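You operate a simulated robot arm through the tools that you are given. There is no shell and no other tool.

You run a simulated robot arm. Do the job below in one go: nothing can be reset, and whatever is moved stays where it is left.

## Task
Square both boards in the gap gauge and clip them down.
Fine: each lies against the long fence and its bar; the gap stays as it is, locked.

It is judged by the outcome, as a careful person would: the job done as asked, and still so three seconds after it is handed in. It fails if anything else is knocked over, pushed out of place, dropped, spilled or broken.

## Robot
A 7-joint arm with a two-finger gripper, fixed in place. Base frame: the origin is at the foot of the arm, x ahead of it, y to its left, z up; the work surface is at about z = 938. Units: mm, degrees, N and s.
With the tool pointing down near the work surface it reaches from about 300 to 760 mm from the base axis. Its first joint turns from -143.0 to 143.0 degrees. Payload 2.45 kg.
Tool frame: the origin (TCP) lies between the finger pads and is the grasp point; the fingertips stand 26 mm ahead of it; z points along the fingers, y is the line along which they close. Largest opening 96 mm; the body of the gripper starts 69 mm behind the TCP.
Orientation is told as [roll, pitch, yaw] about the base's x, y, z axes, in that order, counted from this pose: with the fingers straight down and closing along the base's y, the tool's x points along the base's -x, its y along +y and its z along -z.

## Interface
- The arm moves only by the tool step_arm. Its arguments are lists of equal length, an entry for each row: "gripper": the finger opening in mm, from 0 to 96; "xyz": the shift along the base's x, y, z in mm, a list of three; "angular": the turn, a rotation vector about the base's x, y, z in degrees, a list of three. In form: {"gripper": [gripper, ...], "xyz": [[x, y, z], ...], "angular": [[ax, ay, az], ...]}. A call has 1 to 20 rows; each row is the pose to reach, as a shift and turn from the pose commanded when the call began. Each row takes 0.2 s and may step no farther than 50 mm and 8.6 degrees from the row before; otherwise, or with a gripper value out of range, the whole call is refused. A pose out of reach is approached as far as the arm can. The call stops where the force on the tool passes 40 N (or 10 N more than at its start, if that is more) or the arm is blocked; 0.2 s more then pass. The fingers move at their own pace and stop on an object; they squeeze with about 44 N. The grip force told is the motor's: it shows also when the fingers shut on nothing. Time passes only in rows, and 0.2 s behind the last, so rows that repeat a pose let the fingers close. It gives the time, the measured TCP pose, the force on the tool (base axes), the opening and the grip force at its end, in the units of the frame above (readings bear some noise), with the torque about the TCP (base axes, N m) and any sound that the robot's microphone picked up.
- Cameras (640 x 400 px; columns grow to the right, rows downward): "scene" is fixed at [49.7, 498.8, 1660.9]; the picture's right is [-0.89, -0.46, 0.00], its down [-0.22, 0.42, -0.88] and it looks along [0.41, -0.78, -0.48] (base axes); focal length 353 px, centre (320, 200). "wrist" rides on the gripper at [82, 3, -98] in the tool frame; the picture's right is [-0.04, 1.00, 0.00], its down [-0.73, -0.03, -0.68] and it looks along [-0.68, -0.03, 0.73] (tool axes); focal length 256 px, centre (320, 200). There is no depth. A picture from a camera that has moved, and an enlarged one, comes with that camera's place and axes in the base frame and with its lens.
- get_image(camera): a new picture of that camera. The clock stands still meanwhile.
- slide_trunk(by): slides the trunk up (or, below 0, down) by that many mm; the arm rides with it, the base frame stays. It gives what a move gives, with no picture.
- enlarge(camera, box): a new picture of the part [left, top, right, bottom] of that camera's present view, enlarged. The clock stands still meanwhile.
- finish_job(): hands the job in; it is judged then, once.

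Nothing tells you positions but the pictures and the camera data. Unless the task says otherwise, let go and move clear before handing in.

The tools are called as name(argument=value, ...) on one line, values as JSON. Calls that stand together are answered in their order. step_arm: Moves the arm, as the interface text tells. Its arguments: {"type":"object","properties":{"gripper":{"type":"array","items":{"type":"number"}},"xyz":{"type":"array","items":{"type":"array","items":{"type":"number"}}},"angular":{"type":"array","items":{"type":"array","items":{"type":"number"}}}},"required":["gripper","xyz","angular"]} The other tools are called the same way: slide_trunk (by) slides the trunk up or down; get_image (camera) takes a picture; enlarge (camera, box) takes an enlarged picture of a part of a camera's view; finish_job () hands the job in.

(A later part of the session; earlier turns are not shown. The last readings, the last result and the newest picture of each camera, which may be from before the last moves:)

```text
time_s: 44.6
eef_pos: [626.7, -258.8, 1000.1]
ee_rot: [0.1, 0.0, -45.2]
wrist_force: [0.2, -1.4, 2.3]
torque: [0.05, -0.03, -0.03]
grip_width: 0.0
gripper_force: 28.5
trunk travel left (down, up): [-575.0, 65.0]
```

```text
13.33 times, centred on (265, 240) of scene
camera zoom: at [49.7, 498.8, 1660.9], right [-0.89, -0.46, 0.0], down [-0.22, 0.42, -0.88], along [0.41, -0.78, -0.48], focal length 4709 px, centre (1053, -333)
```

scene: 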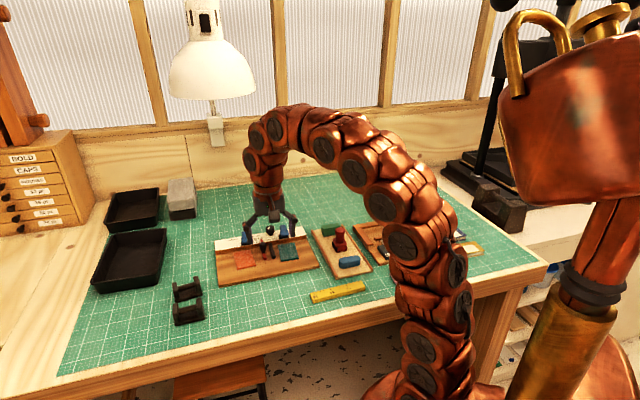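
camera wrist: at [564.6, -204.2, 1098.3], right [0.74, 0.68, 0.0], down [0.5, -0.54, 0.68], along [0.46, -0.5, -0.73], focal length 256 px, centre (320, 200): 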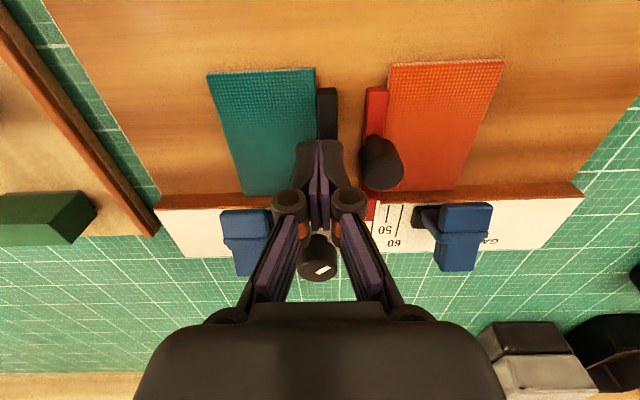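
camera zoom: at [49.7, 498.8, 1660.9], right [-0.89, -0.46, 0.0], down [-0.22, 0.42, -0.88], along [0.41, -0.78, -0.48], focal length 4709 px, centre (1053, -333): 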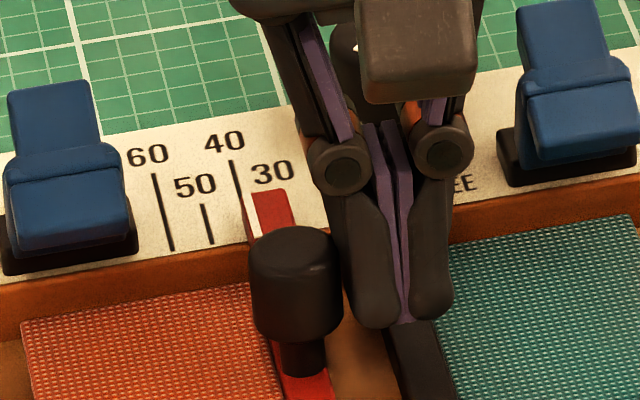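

step_arm(gripper=[0, 0], xyz=[[0.3, 0.3, 0], [0.5, 0.5, 0]], angular=[[0, 0, 0], [0, 0, 0]])

enlarge(camera="scene", box=[250, 225, 280, 255])

enlarge(camera="scene", box=[260, 225, 310, 262])

```text
time_s: 45.2
eef_pos: [627.1, -257.6, 1000.3]
ee_rot: [0.0, 0.0, -45.2]
wrist_force: [-0.6, 0.0, 0.1]
torque: [0.01, 0.01, -0.01]
grip_width: 0.0
gripper_force: 28.7
trunk travel left (down, up): [-575.0, 65.0]
```

```text
13.33 times, centred on (265, 240) of scene
camera zoom: at [49.7, 498.8, 1660.9], right [-0.89, -0.46, 0.0], down [-0.22, 0.42, -0.88], along [0.41, -0.78, -0.48], focal length 4709 px, centre (1053, -333)
```

zoom: 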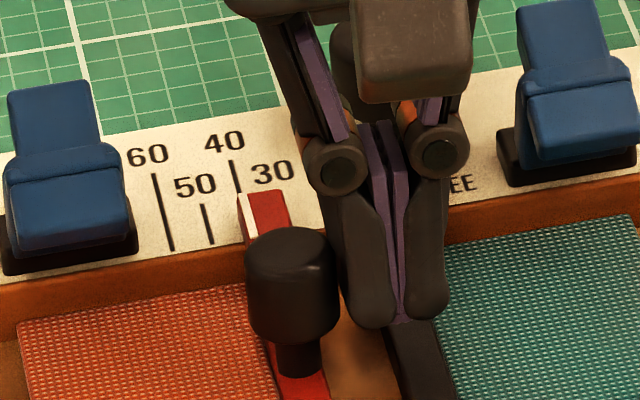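

```text
10.81 times, centred on (285, 244) of scene
camera zoom: at [49.7, 498.8, 1660.9], right [-0.89, -0.46, 0.0], down [-0.22, 0.42, -0.88], along [0.41, -0.78, -0.48], focal length 3818 px, centre (698, -270)
```

zoom: 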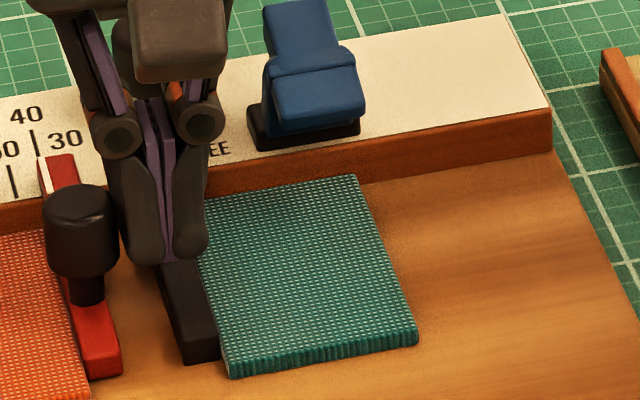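

The bar followed very easily, so it may be not properly held by the lock. I'll back away and measure from the reference pose again.

step_arm(gripper=[0, 0, 30, 60, 85, 85], xyz=[[-2, -2, 0], [-5, -5, 0], [-8, 0, 40], [-18, 25, 70], [-25.6, 59, 75.5], [-25.6, 59, 75.5]], angular=[[0, 0, 0], [0, 0, 0], [0, 0, 0], [0, 0, 0.2], [0, 0, 0.2], [0, 0, 0.2]])

enlarge(camera="wrist", box=[310, 150, 420, 250])

enlarge(camera="scene", box=[260, 225, 310, 262])

enlarge(camera="scene", box=[370, 220, 430, 270])

```text
time_s: 46.6
eef_pos: [599.2, -197.3, 1077.9]
ee_rot: [0.0, 0.0, -45.0]
wrist_force: [-0.5, 0.3, 0.6]
torque: [0.01, -0.02, 0.01]
grip_width: 83.6
gripper_force: 0.0
trunk travel left (down, up): [-575.0, 65.0]
```

```text
4.00 times, centred on (365, 200) of wrist
camera zoom: at [544.2, -136.8, 1175.7], right [0.73, 0.68, 0.0], down [0.5, -0.54, 0.68], along [0.46, -0.5, -0.73], focal length 1024 px, centre (140, 200)
```

zoom: 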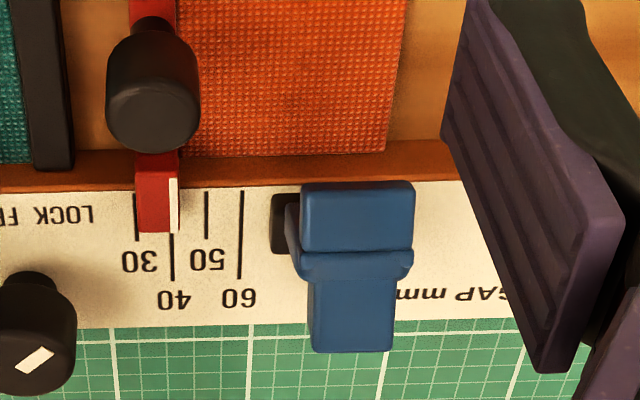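

```text
10.81 times, centred on (285, 244) of scene
camera zoom: at [49.7, 498.8, 1660.9], right [-0.89, -0.46, 0.0], down [-0.22, 0.42, -0.88], along [0.41, -0.78, -0.48], focal length 3818 px, centre (698, -270)
```

zoom: 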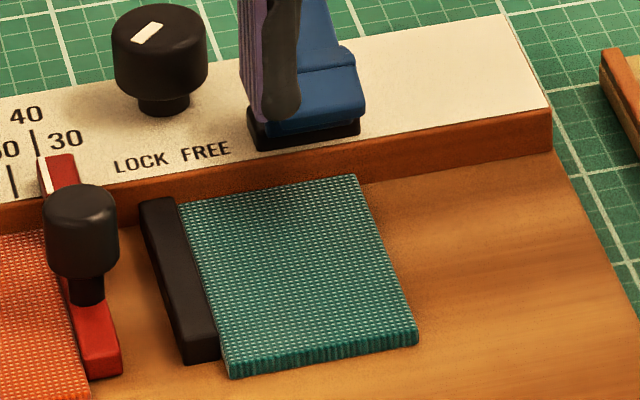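

```text
8.00 times, centred on (400, 245) of scene
camera zoom: at [49.7, 498.8, 1660.9], right [-0.89, -0.46, 0.0], down [-0.22, 0.42, -0.88], along [0.41, -0.78, -0.48], focal length 2825 px, centre (-320, -160)
```

zoom: 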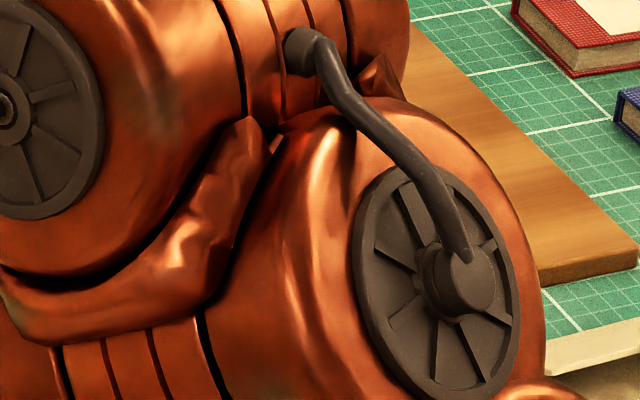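

The bar is now ~0.7 mm on the other side of its initial place. I'll bring it back with a gentler nudge from the board's side of the handle.

step_arm(gripper=[50, 20, 0, 0, 0, 0, 0], xyz=[[22, -5, 0], [44, -12, -10], [66.3, -20.7, -20], [66.3, -20.7, -35], [66.3, -20.7, -60], [66.3, -20.7, -77], [63, -24, -77]], angular=[[0, 0, 0], [0, 0, -0.2], [0, 0, -0.2], [0, 0, -0.2], [0, 0, -0.2], [0, 0, -0.2], [0, 0, -0.2]])

enlarge(camera="scene", box=[245, 220, 295, 260])

enlarge(camera="wrist", box=[220, 110, 360, 230])

```text
time_s: 48.2
eef_pos: [663.3, -220.9, 996.7]
ee_rot: [0.0, 0.0, -45.2]
wrist_force: [-0.1, 0.1, -0.3]
torque: [0.01, -0.03, 0.01]
grip_width: 0.0
gripper_force: 28.7
trunk travel left (down, up): [-575.0, 65.0]
```

```text
10.00 times, centred on (270, 240) of scene
camera zoom: at [49.7, 498.8, 1660.9], right [-0.89, -0.46, 0.0], down [-0.22, 0.42, -0.88], along [0.41, -0.78, -0.48], focal length 3532 px, centre (820, -200)
```

zoom: 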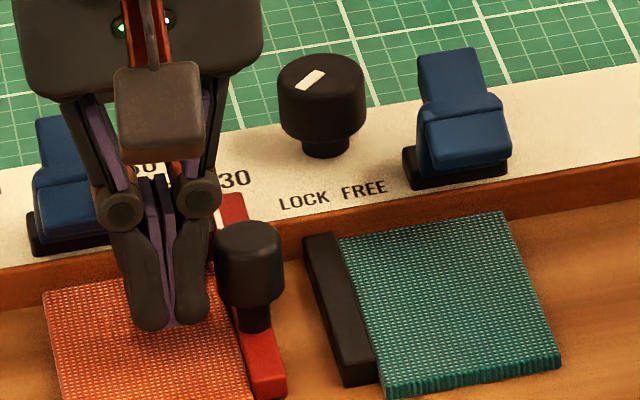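

```text
3.33 times, centred on (290, 170) of wrist
camera zoom: at [607.4, -160.7, 1095.9], right [0.74, 0.68, 0.0], down [0.5, -0.54, 0.68], along [0.46, -0.5, -0.73], focal length 853 px, centre (420, 300)
```

zoom: 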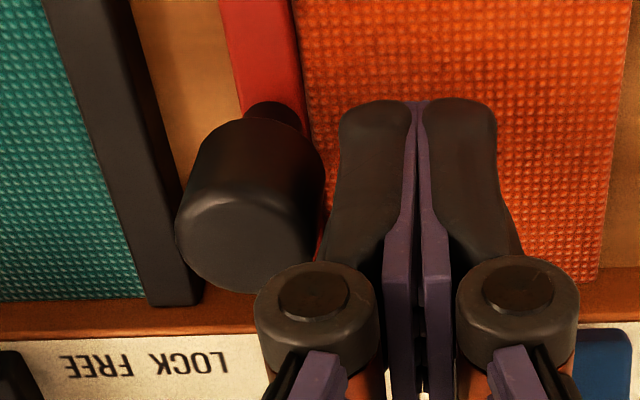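

step_arm(gripper=[0, 0, 0, 0], xyz=[[-1.1, -1.1, 2], [-2.1, -2.1, 3], [-3.0, -3.0, 3], [-3.6, -3.5, 3]], angular=[[0, 0, 0], [0, 0, 0], [0, 0, 0], [0, 0, 0]])

step_arm(gripper=[0, 0], xyz=[[-0.3, -0.3, 0], [-0.5, -0.5, 0]], angular=[[0, 0, 0], [0, 0, 0]])

enlarge(camera="scene", box=[260, 225, 310, 262])

```text
time_s: 49.2
eef_pos: [659.7, -225.4, 1000.8]
ee_rot: [0.0, 0.0, -45.2]
wrist_force: [-0.5, 0.5, 1.4]
torque: [0.01, -0.01, -0.03]
grip_width: 0.0
gripper_force: 29.0
trunk travel left (down, up): [-575.0, 65.0]
```

```text
time_s: 49.8
eef_pos: [659.8, -226.4, 1000.9]
ee_rot: [0.0, 0.0, -45.2]
wrist_force: [1.2, 0.1, 0.6]
torque: [0.01, 0.01, 0.01]
grip_width: 0.0
gripper_force: 28.8
trunk travel left (down, up): [-575.0, 65.0]
```

```text
10.81 times, centred on (285, 244) of scene
camera zoom: at [49.7, 498.8, 1660.9], right [-0.89, -0.46, 0.0], down [-0.22, 0.42, -0.88], along [0.41, -0.78, -0.48], focal length 3818 px, centre (698, -270)
```

zoom: 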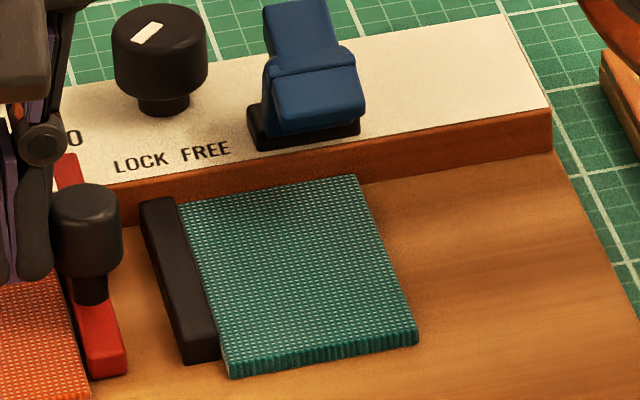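

The bar is back near its initial position, but it slides almost freely – so the lock isn't holding. I'll turn the lock knob further to LOCK, gripping it from above with fingers across the fence direction (away from the clips). First backing off, rising and yawing.

step_arm(gripper=[0, 0, 20, 44, 50, 50, 50, 50, 50, 50, 50, 50, 50, 50, 50], xyz=[[1, 1, 0], [4, 4, 0], [4, 4, 40], [-10, 0, 80], [-30, -10, 95], [-45, -25, 95], [-55, -35, 95], [-55, -35, 95], [-55, -35, 95], [-55, -35, 95], [-55, -35, 95], [-55, -35, 95], [-55, -35, 95], [-55, -35, 95], [-55, -35, 95]], angular=[[0, 0, 0], [0, 0, 0], [0, 0, 0], [0, 0, 0], [0, 0, 8], [0, 0, 16], [0, 0, 24], [0, 0, 32], [0, 0, 40], [0, 0, 48], [0, 0, 56], [0, 0, 64], [0, 0, 72], [0, 0, 80], [0, 0, 88]])

get_image(camera="wrist")

enlarge(camera="scene", box=[260, 225, 310, 262])

```text
time_s: 53.0
eef_pos: [605.6, -261.2, 1097.1]
ee_rot: [0.1, 0.0, 42.9]
wrist_force: [-1.0, -0.2, 0.1]
torque: [0.01, 0.03, 0.0]
grip_width: 50.3
gripper_force: 0.1
trunk travel left (down, up): [-575.0, 65.0]
```

```text
taken
camera wrist: at [543.4, -314.6, 1194.7], right [-0.65, 0.76, 0.0], down [0.56, 0.48, 0.68], along [0.52, 0.44, -0.73], focal length 256 px, centre (320, 200)
```

wrist: 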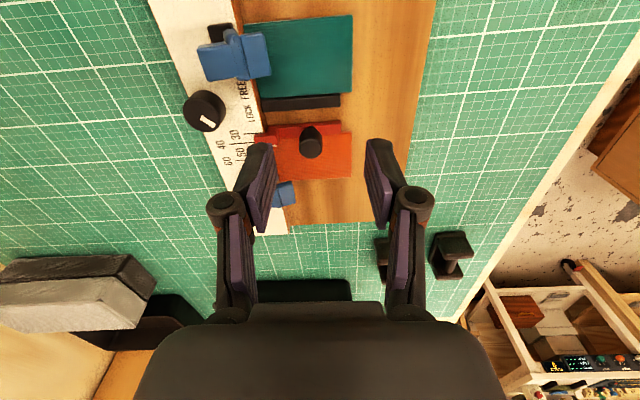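

```text
10.81 times, centred on (285, 244) of scene
camera zoom: at [49.7, 498.8, 1660.9], right [-0.89, -0.46, 0.0], down [-0.22, 0.42, -0.88], along [0.41, -0.78, -0.48], focal length 3818 px, centre (698, -270)
```

zoom: 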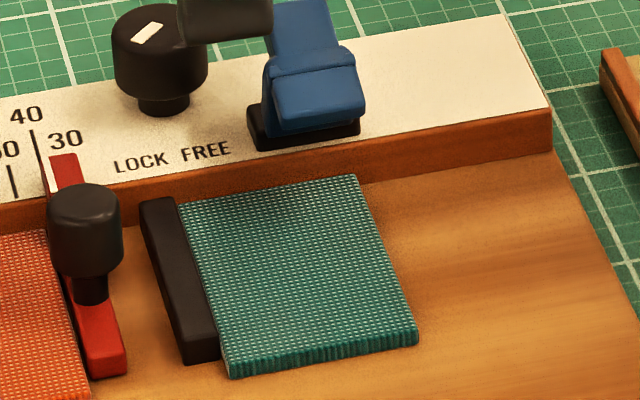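

From here I also get a good top view of the knob; enlarging to measure its marker and then approaching.

enlarge(camera="wrist", box=[170, 70, 270, 170])

```text
4.00 times, centred on (220, 120) of wrist
camera zoom: at [543.4, -314.6, 1194.7], right [-0.65, 0.76, 0.0], down [0.56, 0.48, 0.68], along [0.52, 0.44, -0.73], focal length 1024 px, centre (720, 520)
```

zoom: 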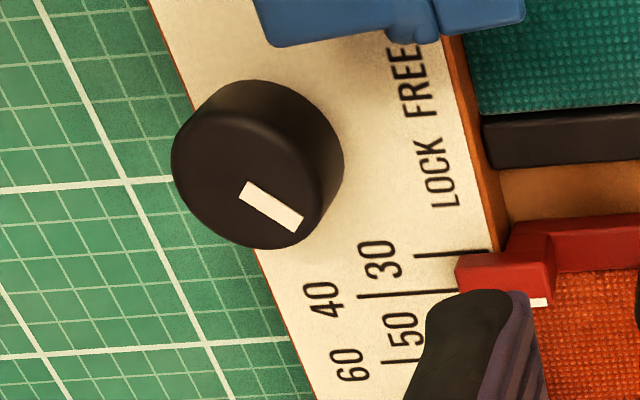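

The marker sits 45° toward LOCK. I'll move above the knob to try turning it further clockwise (toward LOCK) with care.

step_arm(gripper=[50, 50, 50, 50], xyz=[[20, -18, -10], [40, -37, -20], [58, -54, -35], [69.9, -65.8, -50]], angular=[[0, 0, 0], [0, 0, 1], [0, 0, 1.5], [0, 0, 1.8]])

get_image(camera="wrist")

enlarge(camera="scene", box=[230, 190, 330, 260])

```text
time_s: 54.0
eef_pos: [663.8, -317.1, 1048.9]
ee_rot: [0.0, 0.0, 44.5]
wrist_force: [0.4, -1.2, 0.8]
torque: [-0.01, 0.01, -0.01]
grip_width: 49.8
gripper_force: 0.0
out of reach, approached as far as the arm can: row 3, 4
trunk travel left (down, up): [-575.0, 65.0]
```

```text
taken
camera wrist: at [604.1, -371.7, 1147.4], right [-0.67, 0.74, 0.0], down [0.54, 0.49, 0.68], along [0.5, 0.46, -0.73], focal length 256 px, centre (320, 200)
```

wrist: 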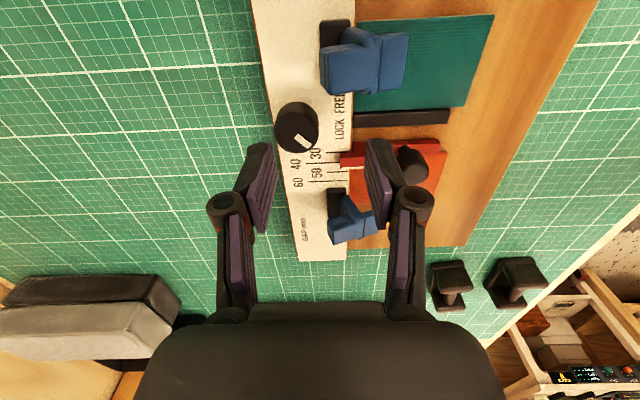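

```text
5.71 times, centred on (280, 225) of scene
camera zoom: at [49.7, 498.8, 1660.9], right [-0.89, -0.46, 0.0], down [-0.22, 0.42, -0.88], along [0.41, -0.78, -0.48], focal length 2018 px, centre (549, 57)
```

zoom: 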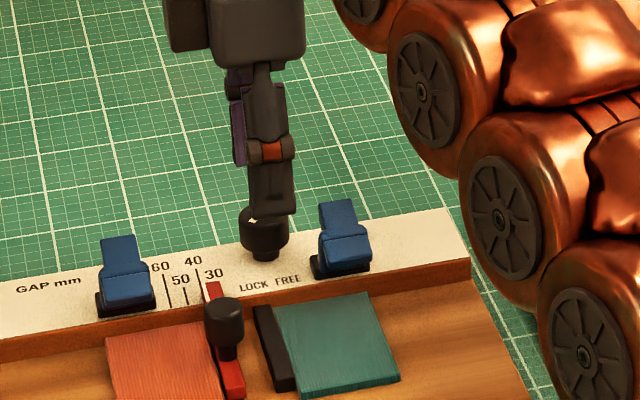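

Slightly out of reach at this height; lower down the reach grows. Lowering to just above the knob and checking.

step_arm(gripper=[54, 54], xyz=[[0, 0, -10], [0, 0, -18]], angular=[[0, 0, 0], [0, 0, 0]])

enlarge(camera="wrist", box=[210, 60, 430, 220])

```text
time_s: 54.6
eef_pos: [664.5, -316.9, 1029.5]
ee_rot: [0.2, 0.0, 44.6]
wrist_force: [0.2, 0.1, 0.6]
torque: [0.02, -0.05, -0.02]
grip_width: 53.9
gripper_force: 0.1
trunk travel left (down, up): [-575.0, 65.0]
```

```text
2.50 times, centred on (320, 140) of wrist
camera zoom: at [603.7, -371.5, 1128.5], right [-0.67, 0.74, 0.0], down [0.54, 0.49, 0.68], along [0.5, 0.46, -0.73], focal length 640 px, centre (320, 350)
```

zoom: 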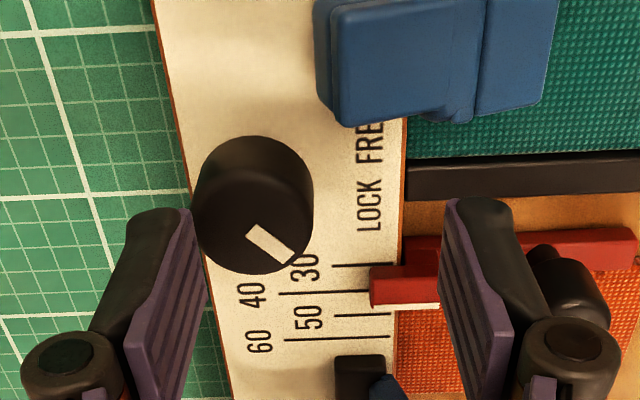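

The knob is ~14 mm beyond the reach at this height. Raising the trunk a little should give more reach for a vertical tool.

slide_trunk(by=60)

step_arm(gripper=[54, 54, 54, 54], xyz=[[0, 0, -20], [0, 0, -40], [5, -5.2, -50], [9.8, -10.5, -56]], angular=[[0, 0, 0], [0, 0, 0], [0, 0, 0], [0, 0, 0]])

enlarge(camera="wrist", box=[210, 60, 430, 220])

```text
time_s: 55.6
eef_pos: [665.7, -317.8, 1090.6]
ee_rot: [0.0, -0.1, 44.6]
wrist_force: [0.1, 0.0, -0.3]
torque: [0.0, 0.01, 0.01]
grip_width: 54.1
gripper_force: 0.0
trunk travel left (down, up): [-635.0, 5.0]
```

```text
time_s: 56.6
eef_pos: [676.0, -328.6, 1033.7]
ee_rot: [-0.2, 0.0, 44.7]
wrist_force: [0.9, -0.4, -0.5]
torque: [-0.01, -0.01, 0.0]
grip_width: 53.9
gripper_force: 0.1
trunk travel left (down, up): [-635.0, 5.0]
```

```text
2.50 times, centred on (320, 140) of wrist
camera zoom: at [614.1, -382.5, 1132.6], right [-0.67, 0.74, 0.0], down [0.54, 0.49, 0.68], along [0.5, 0.46, -0.73], focal length 640 px, centre (320, 350)
```

zoom: 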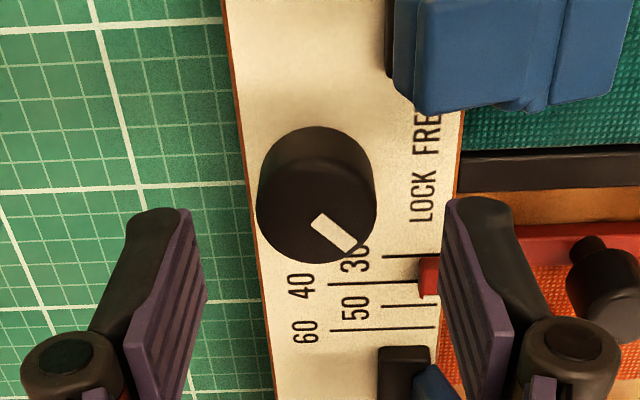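

Now within reach and centred over the knob. Lowering so the pads straddle it, without touching the fence.

step_arm(gripper=[54, 54, 54, 54], xyz=[[-1.5, 0, -10], [-1.5, 0, -20], [-1.5, 0, -28], [-1.5, 0, -33]], angular=[[0, 0, 0], [0, 0, 0], [0, 0, 0], [0, 0, 0]])

enlarge(camera="wrist", box=[210, 60, 430, 220])

enlarge(camera="scene", box=[245, 205, 305, 250])

```text
time_s: 57.6
eef_pos: [672.2, -325.8, 1003.5]
ee_rot: [0.1, 0.0, 44.5]
wrist_force: [-0.3, 0.1, -0.1]
torque: [0.0, 0.01, 0.02]
grip_width: 54.0
gripper_force: 0.0
trunk travel left (down, up): [-635.0, 5.0]
```

```text
2.50 times, centred on (320, 140) of wrist
camera zoom: at [611.8, -381.7, 1100.9], right [-0.67, 0.74, 0.0], down [0.54, 0.49, 0.68], along [0.5, 0.46, -0.73], focal length 640 px, centre (320, 350)
```

zoom: 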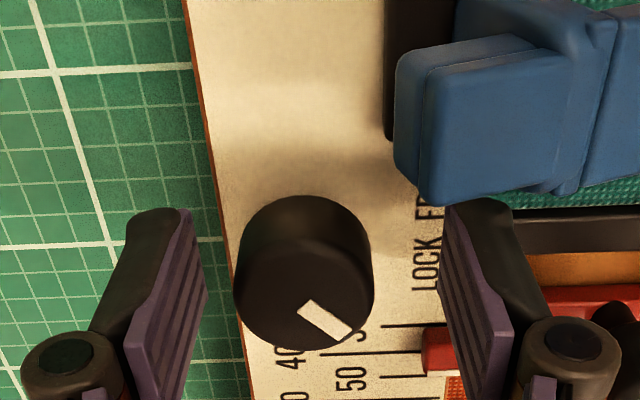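

```text
8.89 times, centred on (275, 228) of scene
camera zoom: at [49.7, 498.8, 1660.9], right [-0.89, -0.46, 0.0], down [-0.22, 0.42, -0.88], along [0.41, -0.78, -0.48], focal length 3139 px, centre (720, -44)
```

zoom: 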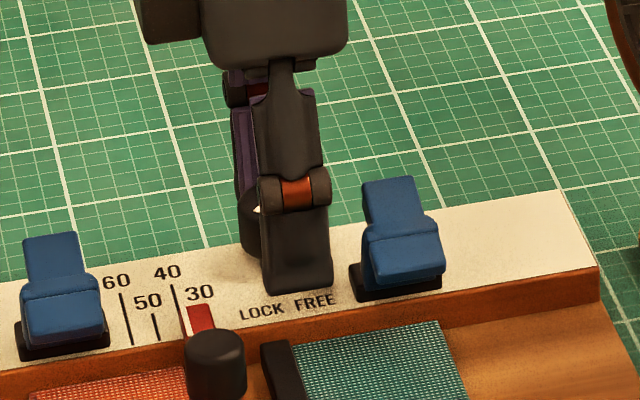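

step_arm(gripper=[54, 54, 54], xyz=[[0, 0, 0], [0.8, -0.8, -1], [0.8, -0.8, -2]], angular=[[0, 0, 0], [0, 0, 0], [0, 0, 0]])

enlarge(camera="wrist", box=[210, 60, 430, 220])

```text
time_s: 58.4
eef_pos: [673.0, -327.9, 999.6]
ee_rot: [0.1, -0.1, 44.6]
wrist_force: [-0.2, -0.3, -0.4]
torque: [-0.02, 0.02, 0.0]
grip_width: 53.9
gripper_force: 0.0
trunk travel left (down, up): [-635.0, 5.0]
```

```text
2.50 times, centred on (320, 140) of wrist
camera zoom: at [612.5, -382.7, 1097.9], right [-0.67, 0.74, 0.0], down [0.54, 0.49, 0.68], along [0.5, 0.46, -0.73], focal length 640 px, centre (320, 350)
```

zoom: 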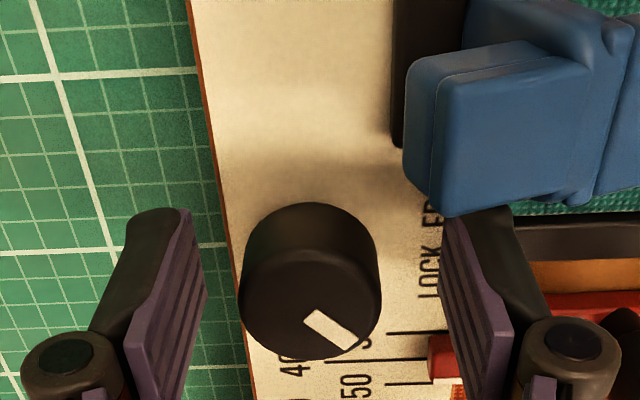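

step_arm(gripper=[54, 54, 54], xyz=[[-0.4, -1.5, 0], [-0.7, -2.8, 0], [-0.7, -2.8, 0]], angular=[[0, 0, 0], [0, 0, 0], [0, 0, 0]])

enlarge(camera="wrist", box=[210, 60, 430, 220])

```text
time_s: 59.2
eef_pos: [671.3, -330.7, 998.4]
ee_rot: [-0.1, 0.0, 44.5]
wrist_force: [0.1, 0.4, 0.0]
torque: [0.0, 0.0, -0.02]
grip_width: 54.0
gripper_force: 0.0
trunk travel left (down, up): [-635.0, 5.0]
```

```text
2.50 times, centred on (320, 140) of wrist
camera zoom: at [611.5, -385.0, 1097.7], right [-0.67, 0.74, 0.0], down [0.54, 0.49, 0.68], along [0.5, 0.46, -0.73], focal length 640 px, centre (320, 350)
```

zoom: 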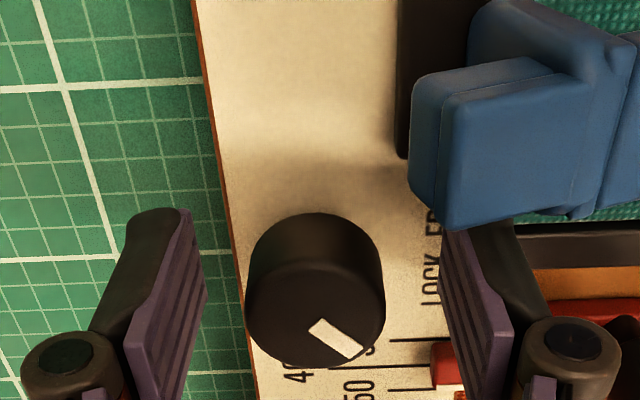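

Centred within a millimetre. Closing on the knob slowly.

step_arm(gripper=[44, 38, 34, 31, 28, 26], xyz=[[0, 0, 0], [0, 0, 0], [0, 0, 0], [0, 0, 0], [0, 0, 0], [0, 0, 0]], angular=[[0, 0, 0], [0, 0, 0], [0, 0, 0], [0, 0, 0], [0, 0, 0], [0, 0, 0]])

enlarge(camera="wrist", box=[210, 60, 430, 220])

```text
time_s: 60.6
eef_pos: [672.5, -331.1, 999.9]
ee_rot: [0.1, -0.1, 44.7]
wrist_force: [5.3, -3.7, 0.9]
torque: [-0.06, -0.13, -0.02]
grip_width: 30.8
gripper_force: 3.8
trunk travel left (down, up): [-635.0, 5.0]
```

```text
2.50 times, centred on (320, 140) of wrist
camera zoom: at [611.9, -385.4, 1097.8], right [-0.67, 0.74, 0.0], down [0.54, 0.49, 0.68], along [0.5, 0.46, -0.73], focal length 640 px, centre (320, 350)
```

zoom: 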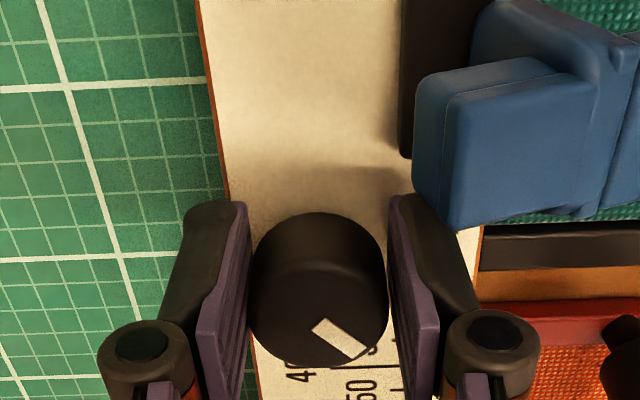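

Gripped (30.8 mm). I ease the small side load, then turn clockwise (toward LOCK) by a few degrees and watch the torque.

step_arm(gripper=[26, 24, 24, 24], xyz=[[0.6, -0.6, 0], [0.6, -0.6, 0], [0.6, -0.6, 0], [0.6, -0.6, 0]], angular=[[0, 0, 0], [0, 0, 0], [0, 0, -2], [0, 0, -4]])

enlarge(camera="wrist", box=[210, 60, 430, 220])

enlarge(camera="scene", box=[245, 205, 305, 250])

```text
time_s: 61.6
eef_pos: [673.2, -331.5, 999.8]
ee_rot: [0.1, -0.1, 40.7]
wrist_force: [-0.6, 1.0, -1.7]
torque: [0.0, 0.03, 0.67]
grip_width: 29.0
gripper_force: 44.9
trunk travel left (down, up): [-635.0, 5.0]
```

```text
2.50 times, centred on (320, 140) of wrist
camera zoom: at [608.8, -381.3, 1097.6], right [-0.62, 0.78, 0.0], down [0.58, 0.46, 0.68], along [0.53, 0.42, -0.73], focal length 640 px, centre (320, 350)
```

zoom: 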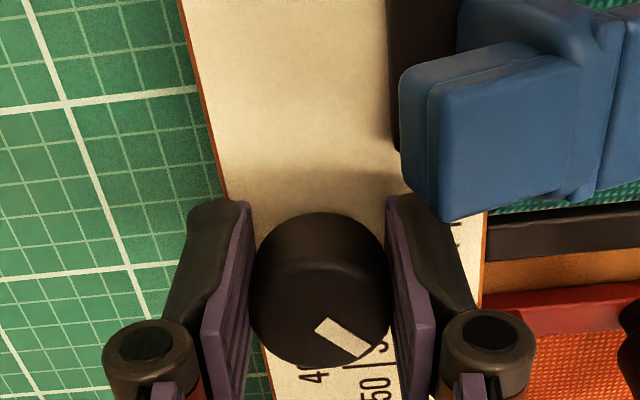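

```text
8.89 times, centred on (275, 228) of scene
camera zoom: at [49.7, 498.8, 1660.9], right [-0.89, -0.46, 0.0], down [-0.22, 0.42, -0.88], along [0.41, -0.78, -0.48], focal length 3139 px, centre (720, -44)
```

zoom: 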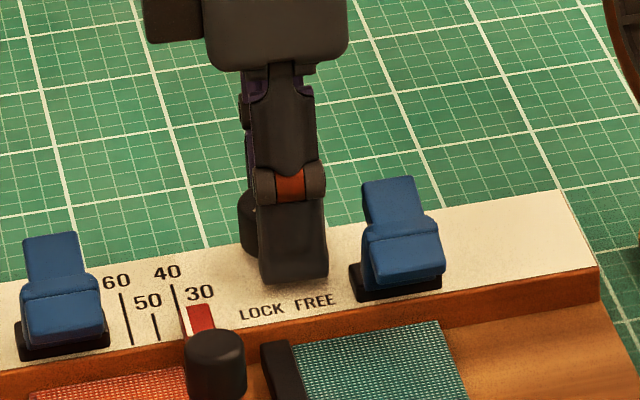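

A counter torque of 0.67 N·m appears. I'll zoom on the marker to see whether the knob really turned.

enlarge(camera="wrist", box=[290, 130, 360, 210])

step_arm(gripper=[24, 24], xyz=[[0, 0, 0], [0, 0, 0]], angular=[[0, 0, -2], [0, 0, -4]])

enlarge(camera="wrist", box=[290, 130, 360, 210])

```text
5.00 times, centred on (325, 170) of wrist
camera zoom: at [608.8, -381.3, 1097.6], right [-0.62, 0.78, 0.0], down [0.58, 0.46, 0.68], along [0.53, 0.42, -0.73], focal length 1280 px, centre (295, 350)
```

zoom: 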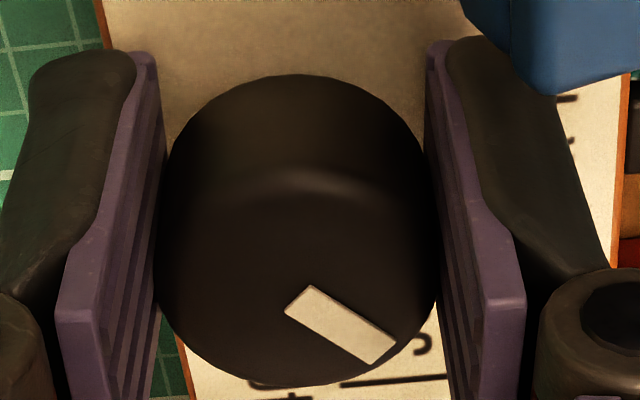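

```text
time_s: 62.2
eef_pos: [671.5, -331.6, 998.4]
ee_rot: [0.2, 0.2, 36.6]
wrist_force: [-11.7, 8.5, -8.6]
torque: [0.17, 0.21, 0.56]
grip_width: 29.0
gripper_force: 45.1
trunk travel left (down, up): [-635.0, 5.0]
```

```text
5.00 times, centred on (325, 170) of wrist
camera zoom: at [604.9, -377.0, 1097.7], right [-0.56, 0.83, 0.0], down [0.61, 0.41, 0.68], along [0.56, 0.38, -0.74], focal length 1280 px, centre (295, 350)
```

zoom: 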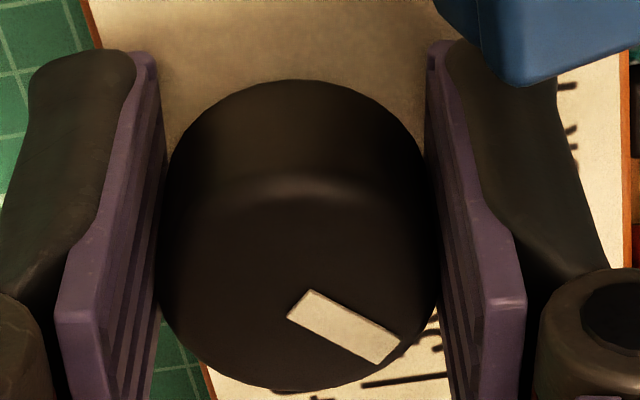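

The marker's world angle did not change (88° before and after) – the knob is already hard against its LOCK stop, so the lock is as tight as it gets. I release it in place and lift straight off without turning it back.

step_arm(gripper=[34, 44, 54, 54], xyz=[[0, 0, 0], [0, 0, 0], [0, 0, 0], [0, 0, 0]], angular=[[0, 0, 0], [0, 0, 0], [0, 0, 0], [0, 0, 0]])

enlarge(camera="wrist", box=[210, 60, 430, 220])

```text
time_s: 63.2
eef_pos: [673.1, -332.5, 1000.6]
ee_rot: [0.0, 0.0, 36.6]
wrist_force: [-0.1, 0.4, 0.3]
torque: [0.02, -0.02, -0.01]
grip_width: 54.1
gripper_force: 0.0
trunk travel left (down, up): [-635.0, 5.0]
```

```text
2.50 times, centred on (320, 140) of wrist
camera zoom: at [605.6, -377.8, 1098.6], right [-0.56, 0.83, 0.0], down [0.61, 0.41, 0.68], along [0.56, 0.38, -0.73], focal length 640 px, centre (320, 350)
```

zoom: 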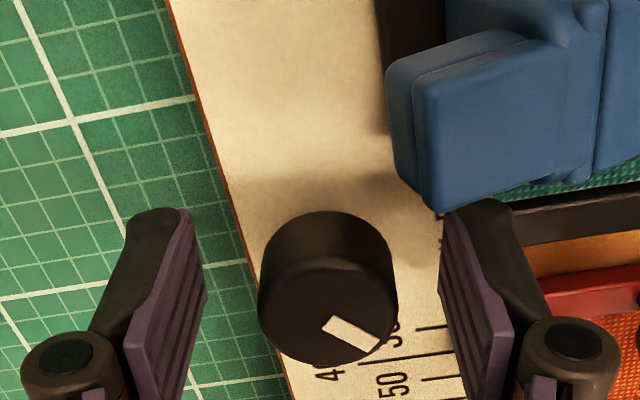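

Knob untouched in its LOCK position. Lifting off and returning to the measuring pose.

step_arm(gripper=[54, 60, 70, 85, 85, 85, 85, 85, 85, 85, 85, 85, 85], xyz=[[0, 0, 20], [0, 0, 50], [-15, 20, 80], [-30, 50, 90], [-45, 80, 90], [-60, 110, 85], [-72, 133, 76], [-72, 133, 76], [-72, 133, 76], [-72, 133, 76], [-72, 133, 76], [-72, 133, 76], [-72, 133, 76]], angular=[[0, 0, 0], [0, 0, 0], [0, 0, -8], [0, 0, -16], [0, 0, -24], [0, 0, -32], [0, 0, -40], [0, 0, -48], [0, 0, -56], [0, 0, -64], [0, 0, -72], [0, 0, -79], [0, 0, -81.5]])

enlarge(camera="wrist", box=[310, 150, 420, 250])

enlarge(camera="wrist", box=[210, 90, 430, 230])

enlarge(camera="scene", box=[260, 225, 310, 262])

```text
time_s: 66.0
eef_pos: [600.2, -199.2, 1076.0]
ee_rot: [0.0, 0.0, -45.0]
wrist_force: [-0.7, -0.2, -0.2]
torque: [0.0, -0.02, 0.0]
grip_width: 85.3
gripper_force: 0.1
trunk travel left (down, up): [-635.0, 5.0]
```

```text
4.00 times, centred on (365, 200) of wrist
camera zoom: at [545.8, -138.5, 1174.1], right [0.74, 0.68, 0.0], down [0.5, -0.54, 0.68], along [0.46, -0.5, -0.73], focal length 1024 px, centre (140, 200)
```

zoom: 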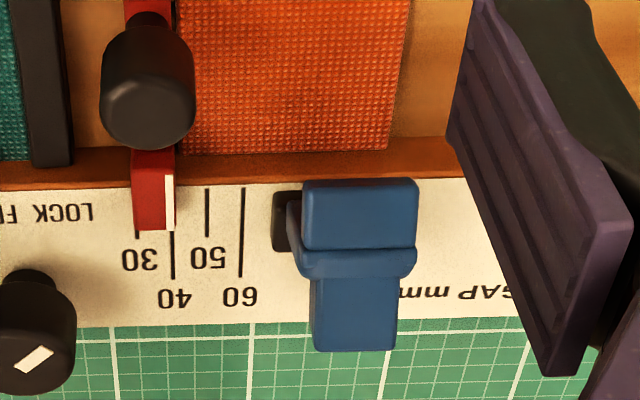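

```text
2.86 times, centred on (320, 160) of wrist
camera zoom: at [545.8, -138.5, 1174.1], right [0.74, 0.68, 0.0], down [0.5, -0.54, 0.68], along [0.46, -0.5, -0.73], focal length 731 px, centre (320, 314)
```

zoom: 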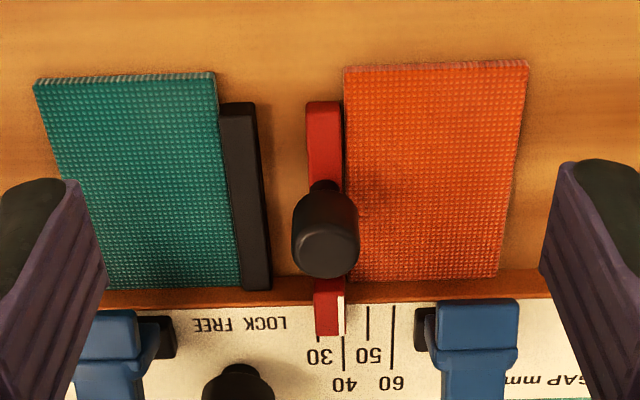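

```text
10.81 times, centred on (285, 244) of scene
camera zoom: at [49.7, 498.8, 1660.9], right [-0.89, -0.46, 0.0], down [-0.22, 0.42, -0.88], along [0.41, -0.78, -0.48], focal length 3818 px, centre (698, -270)
```

zoom: 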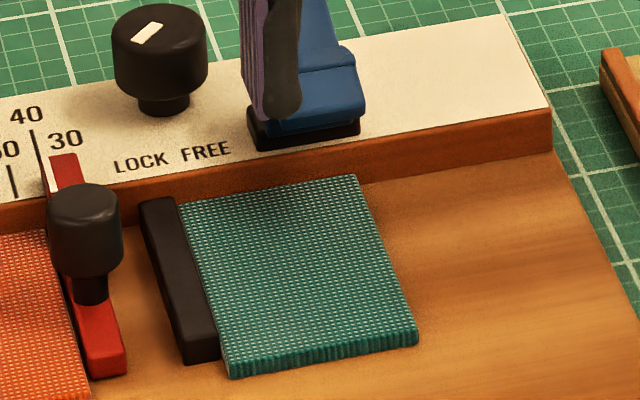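

enlarge(camera="wrist", box=[325, 165, 395, 205])

enlarge(camera="wrist", box=[310, 100, 360, 150])

enlarge(camera="wrist", box=[240, 165, 310, 205])

```text
9.14 times, centred on (360, 185) of wrist
camera zoom: at [545.8, -138.5, 1174.1], right [0.74, 0.68, 0.0], down [0.5, -0.54, 0.68], along [0.46, -0.5, -0.73], focal length 2340 px, centre (-46, 337)
```

zoom: 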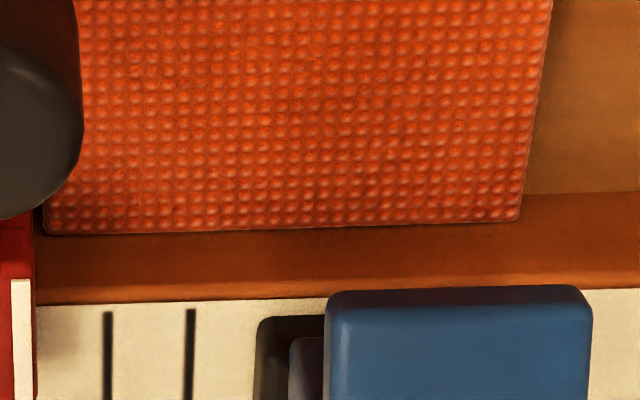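

```text
8.00 times, centred on (335, 125) of wrist
camera zoom: at [545.8, -138.5, 1174.1], right [0.74, 0.68, 0.0], down [0.5, -0.54, 0.68], along [0.46, -0.5, -0.73], focal length 2048 px, centre (200, 800)
```

zoom: 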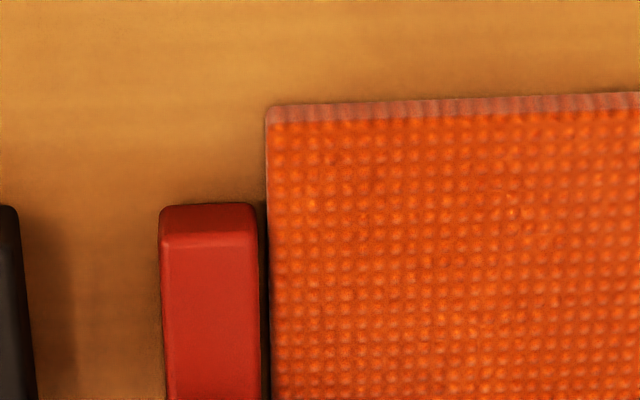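

```text
9.14 times, centred on (275, 185) of wrist
camera zoom: at [545.8, -138.5, 1174.1], right [0.74, 0.68, 0.0], down [0.5, -0.54, 0.68], along [0.46, -0.5, -0.73], focal length 2340 px, centre (731, 337)
```

zoom: 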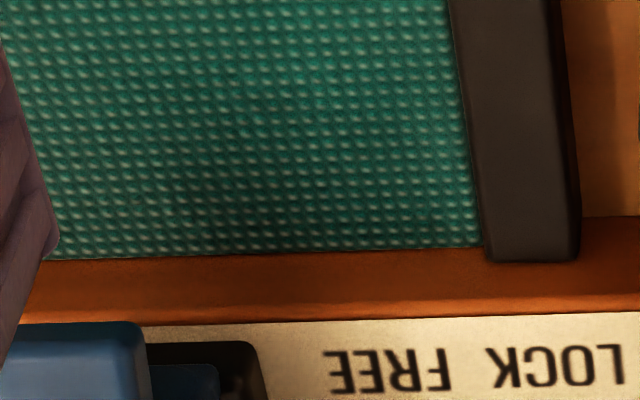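

Both boards still lie on the fence; the orange one has a ~0.8 mm gap to the red bar, and the bar needs ~+0.6 mm to be back at its initial place. So a single tiny nudge of the bar toward the board solves both. Going beside the handle again.

step_arm(gripper=[60, 30, 0, 0, 0, 0, 0], xyz=[[0, -15, 0], [8, -40, -10], [19.5, -65.5, -25], [19.5, -65.5, -30], [19.5, -65.5, -60], [19.5, -65.5, -75], [23, -62, -75]], angular=[[0, 0, 0], [0, 0, -0.3], [0, 0, -0.3], [0, 0, -0.3], [0, 0, -0.3], [0, 0, -0.3], [0, 0, -0.3]])

enlarge(camera="scene", box=[250, 225, 280, 255])

```text
time_s: 67.6
eef_pos: [626.1, -259.0, 1001.6]
ee_rot: [0.1, -0.1, -45.2]
wrist_force: [-0.4, -0.1, 0.5]
torque: [-0.03, 0.0, -0.01]
grip_width: 0.0
gripper_force: 28.2
trunk travel left (down, up): [-635.0, 5.0]
```

```text
13.33 times, centred on (265, 240) of scene
camera zoom: at [49.7, 498.8, 1660.9], right [-0.89, -0.46, 0.0], down [-0.22, 0.42, -0.88], along [0.41, -0.78, -0.48], focal length 4709 px, centre (1053, -333)
```

zoom: 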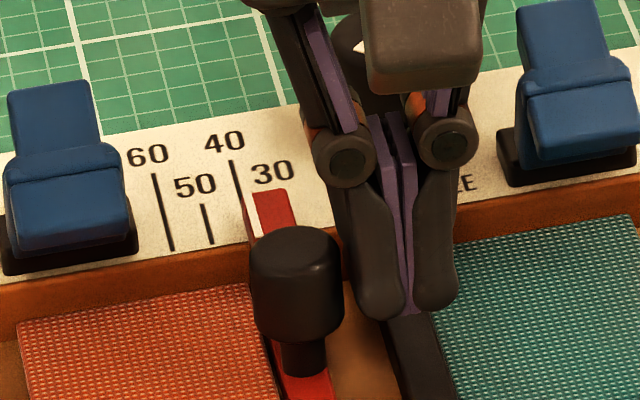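

step_arm(gripper=[0, 0], xyz=[[0.2, 0.2, 0], [0.35, 0.35, 0]], angular=[[0, 0, 0], [0, 0, 0]])

enlarge(camera="scene", box=[250, 225, 280, 255])

```text
time_s: 68.2
eef_pos: [625.6, -260.9, 1000.7]
ee_rot: [-0.1, 0.1, -45.2]
wrist_force: [0.2, 0.1, 0.3]
torque: [0.01, -0.01, 0.01]
grip_width: 0.3
gripper_force: 28.6
trunk travel left (down, up): [-635.0, 5.0]
```

```text
13.33 times, centred on (265, 240) of scene
camera zoom: at [49.7, 498.8, 1660.9], right [-0.89, -0.46, 0.0], down [-0.22, 0.42, -0.88], along [0.41, -0.78, -0.48], focal length 4709 px, centre (1053, -333)
```

zoom: 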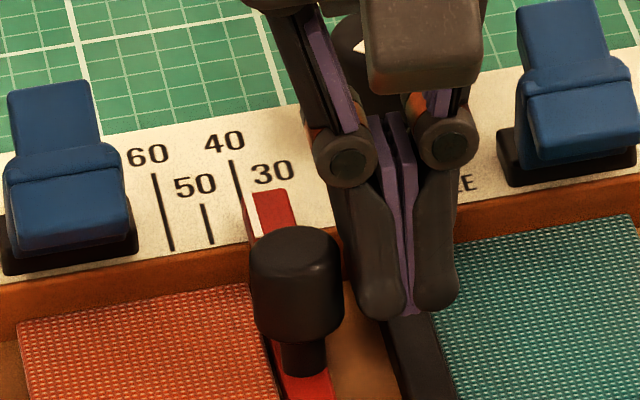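

step_arm(gripper=[0, 0, 0], xyz=[[0.3, 0.3, 0], [0.6, 0.6, 0], [0.6, 0.6, 0]], angular=[[0, 0, 0], [0, 0, 0], [0, 0, 0]])

enlarge(camera="scene", box=[250, 225, 280, 255])

```text
time_s: 69.0
eef_pos: [625.8, -259.1, 1001.3]
ee_rot: [0.0, 0.0, -45.2]
wrist_force: [-0.3, 0.4, -0.3]
torque: [0.04, 0.02, 0.0]
grip_width: 0.0
gripper_force: 28.3
trunk travel left (down, up): [-635.0, 5.0]
```

```text
13.33 times, centred on (265, 240) of scene
camera zoom: at [49.7, 498.8, 1660.9], right [-0.89, -0.46, 0.0], down [-0.22, 0.42, -0.88], along [0.41, -0.78, -0.48], focal length 4709 px, centre (1053, -333)
```

zoom: 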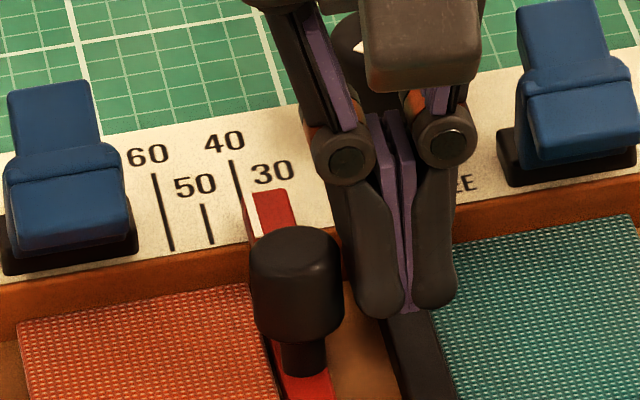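

step_arm(gripper=[0, 0, 0], xyz=[[0.3, 0.3, 0], [0.5, 0.5, 0], [0.5, 0.5, 0]], angular=[[0, 0, 0], [0, 0, 0], [0, 0, 0]])

enlarge(camera="scene", box=[250, 225, 280, 255])

```text
time_s: 69.8
eef_pos: [626.5, -260.0, 1000.9]
ee_rot: [0.0, 0.0, -45.2]
wrist_force: [-0.6, 0.3, 0.3]
torque: [-0.03, 0.0, -0.05]
grip_width: 0.0
gripper_force: 29.0
trunk travel left (down, up): [-635.0, 5.0]
```

```text
13.33 times, centred on (265, 240) of scene
camera zoom: at [49.7, 498.8, 1660.9], right [-0.89, -0.46, 0.0], down [-0.22, 0.42, -0.88], along [0.41, -0.78, -0.48], focal length 4709 px, centre (1053, -333)
```

zoom: 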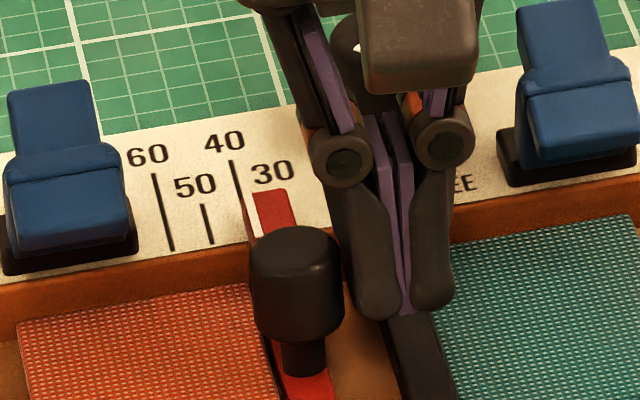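

step_arm(gripper=[0, 0, 0], xyz=[[0.3, 0.3, 0], [0.5, 0.5, 0], [0.5, 0.5, 0]], angular=[[0, 0, 0], [0, 0, 0], [0, 0, 0]])

enlarge(camera="scene", box=[250, 225, 280, 255])

enlarge(camera="wrist", box=[310, 130, 370, 180])

```text
time_s: 70.6
eef_pos: [625.8, -258.9, 1001.2]
ee_rot: [0.0, 0.0, -45.3]
wrist_force: [-0.6, -0.1, 0.8]
torque: [0.01, 0.01, -0.02]
grip_width: 0.0
gripper_force: 28.2
trunk travel left (down, up): [-635.0, 5.0]
```

```text
13.33 times, centred on (265, 240) of scene
camera zoom: at [49.7, 498.8, 1660.9], right [-0.89, -0.46, 0.0], down [-0.22, 0.42, -0.88], along [0.41, -0.78, -0.48], focal length 4709 px, centre (1053, -333)
```

zoom: 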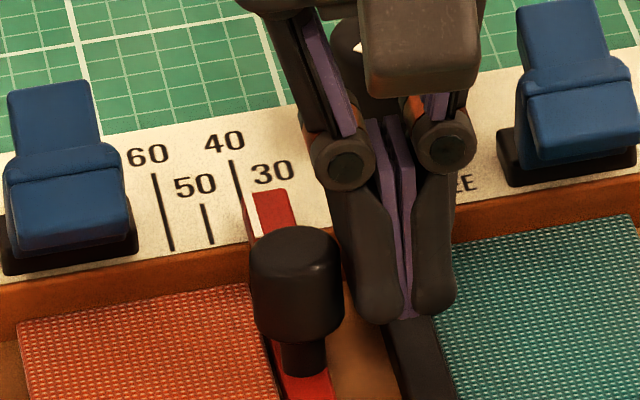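

```text
8.00 times, centred on (340, 155) of wrist
camera zoom: at [570.0, -198.3, 1099.2], right [0.74, 0.68, 0.0], down [0.5, -0.54, 0.68], along [0.46, -0.5, -0.73], focal length 2048 px, centre (160, 560)
```

zoom: 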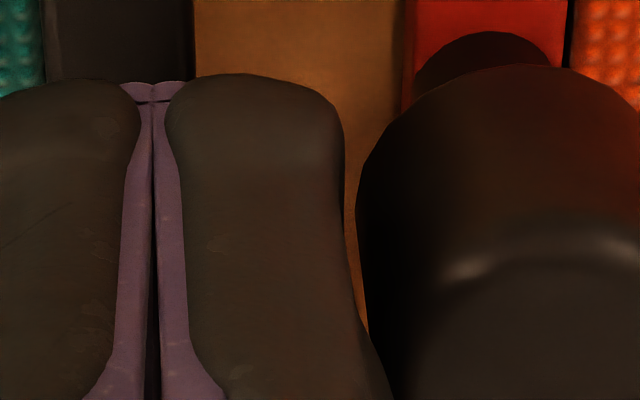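

step_arm(gripper=[0, 0, 0], xyz=[[0.3, 0.3, 0], [0.5, 0.5, 0], [0.5, 0.5, 0]], angular=[[0, 0, 0], [0, 0, 0], [0, 0, 0]])

enlarge(camera="scene", box=[250, 225, 280, 255])

```text
time_s: 71.4
eef_pos: [625.1, -257.7, 1000.7]
ee_rot: [-0.1, 0.0, -45.3]
wrist_force: [0.3, 0.0, 0.6]
torque: [-0.02, 0.0, -0.01]
grip_width: 0.0
gripper_force: 28.6
trunk travel left (down, up): [-635.0, 5.0]
```

```text
13.33 times, centred on (265, 240) of scene
camera zoom: at [49.7, 498.8, 1660.9], right [-0.89, -0.46, 0.0], down [-0.22, 0.42, -0.88], along [0.41, -0.78, -0.48], focal length 4709 px, centre (1053, -333)
```

zoom: 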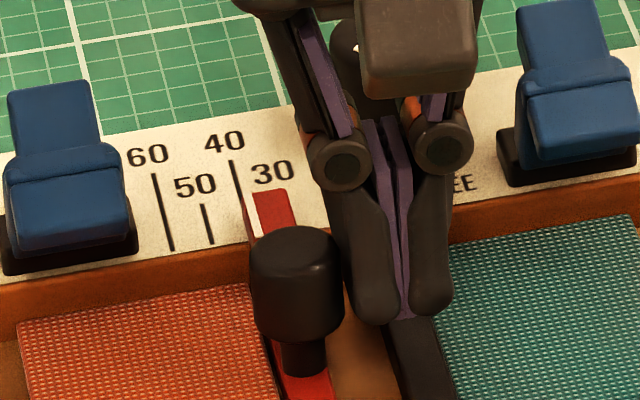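

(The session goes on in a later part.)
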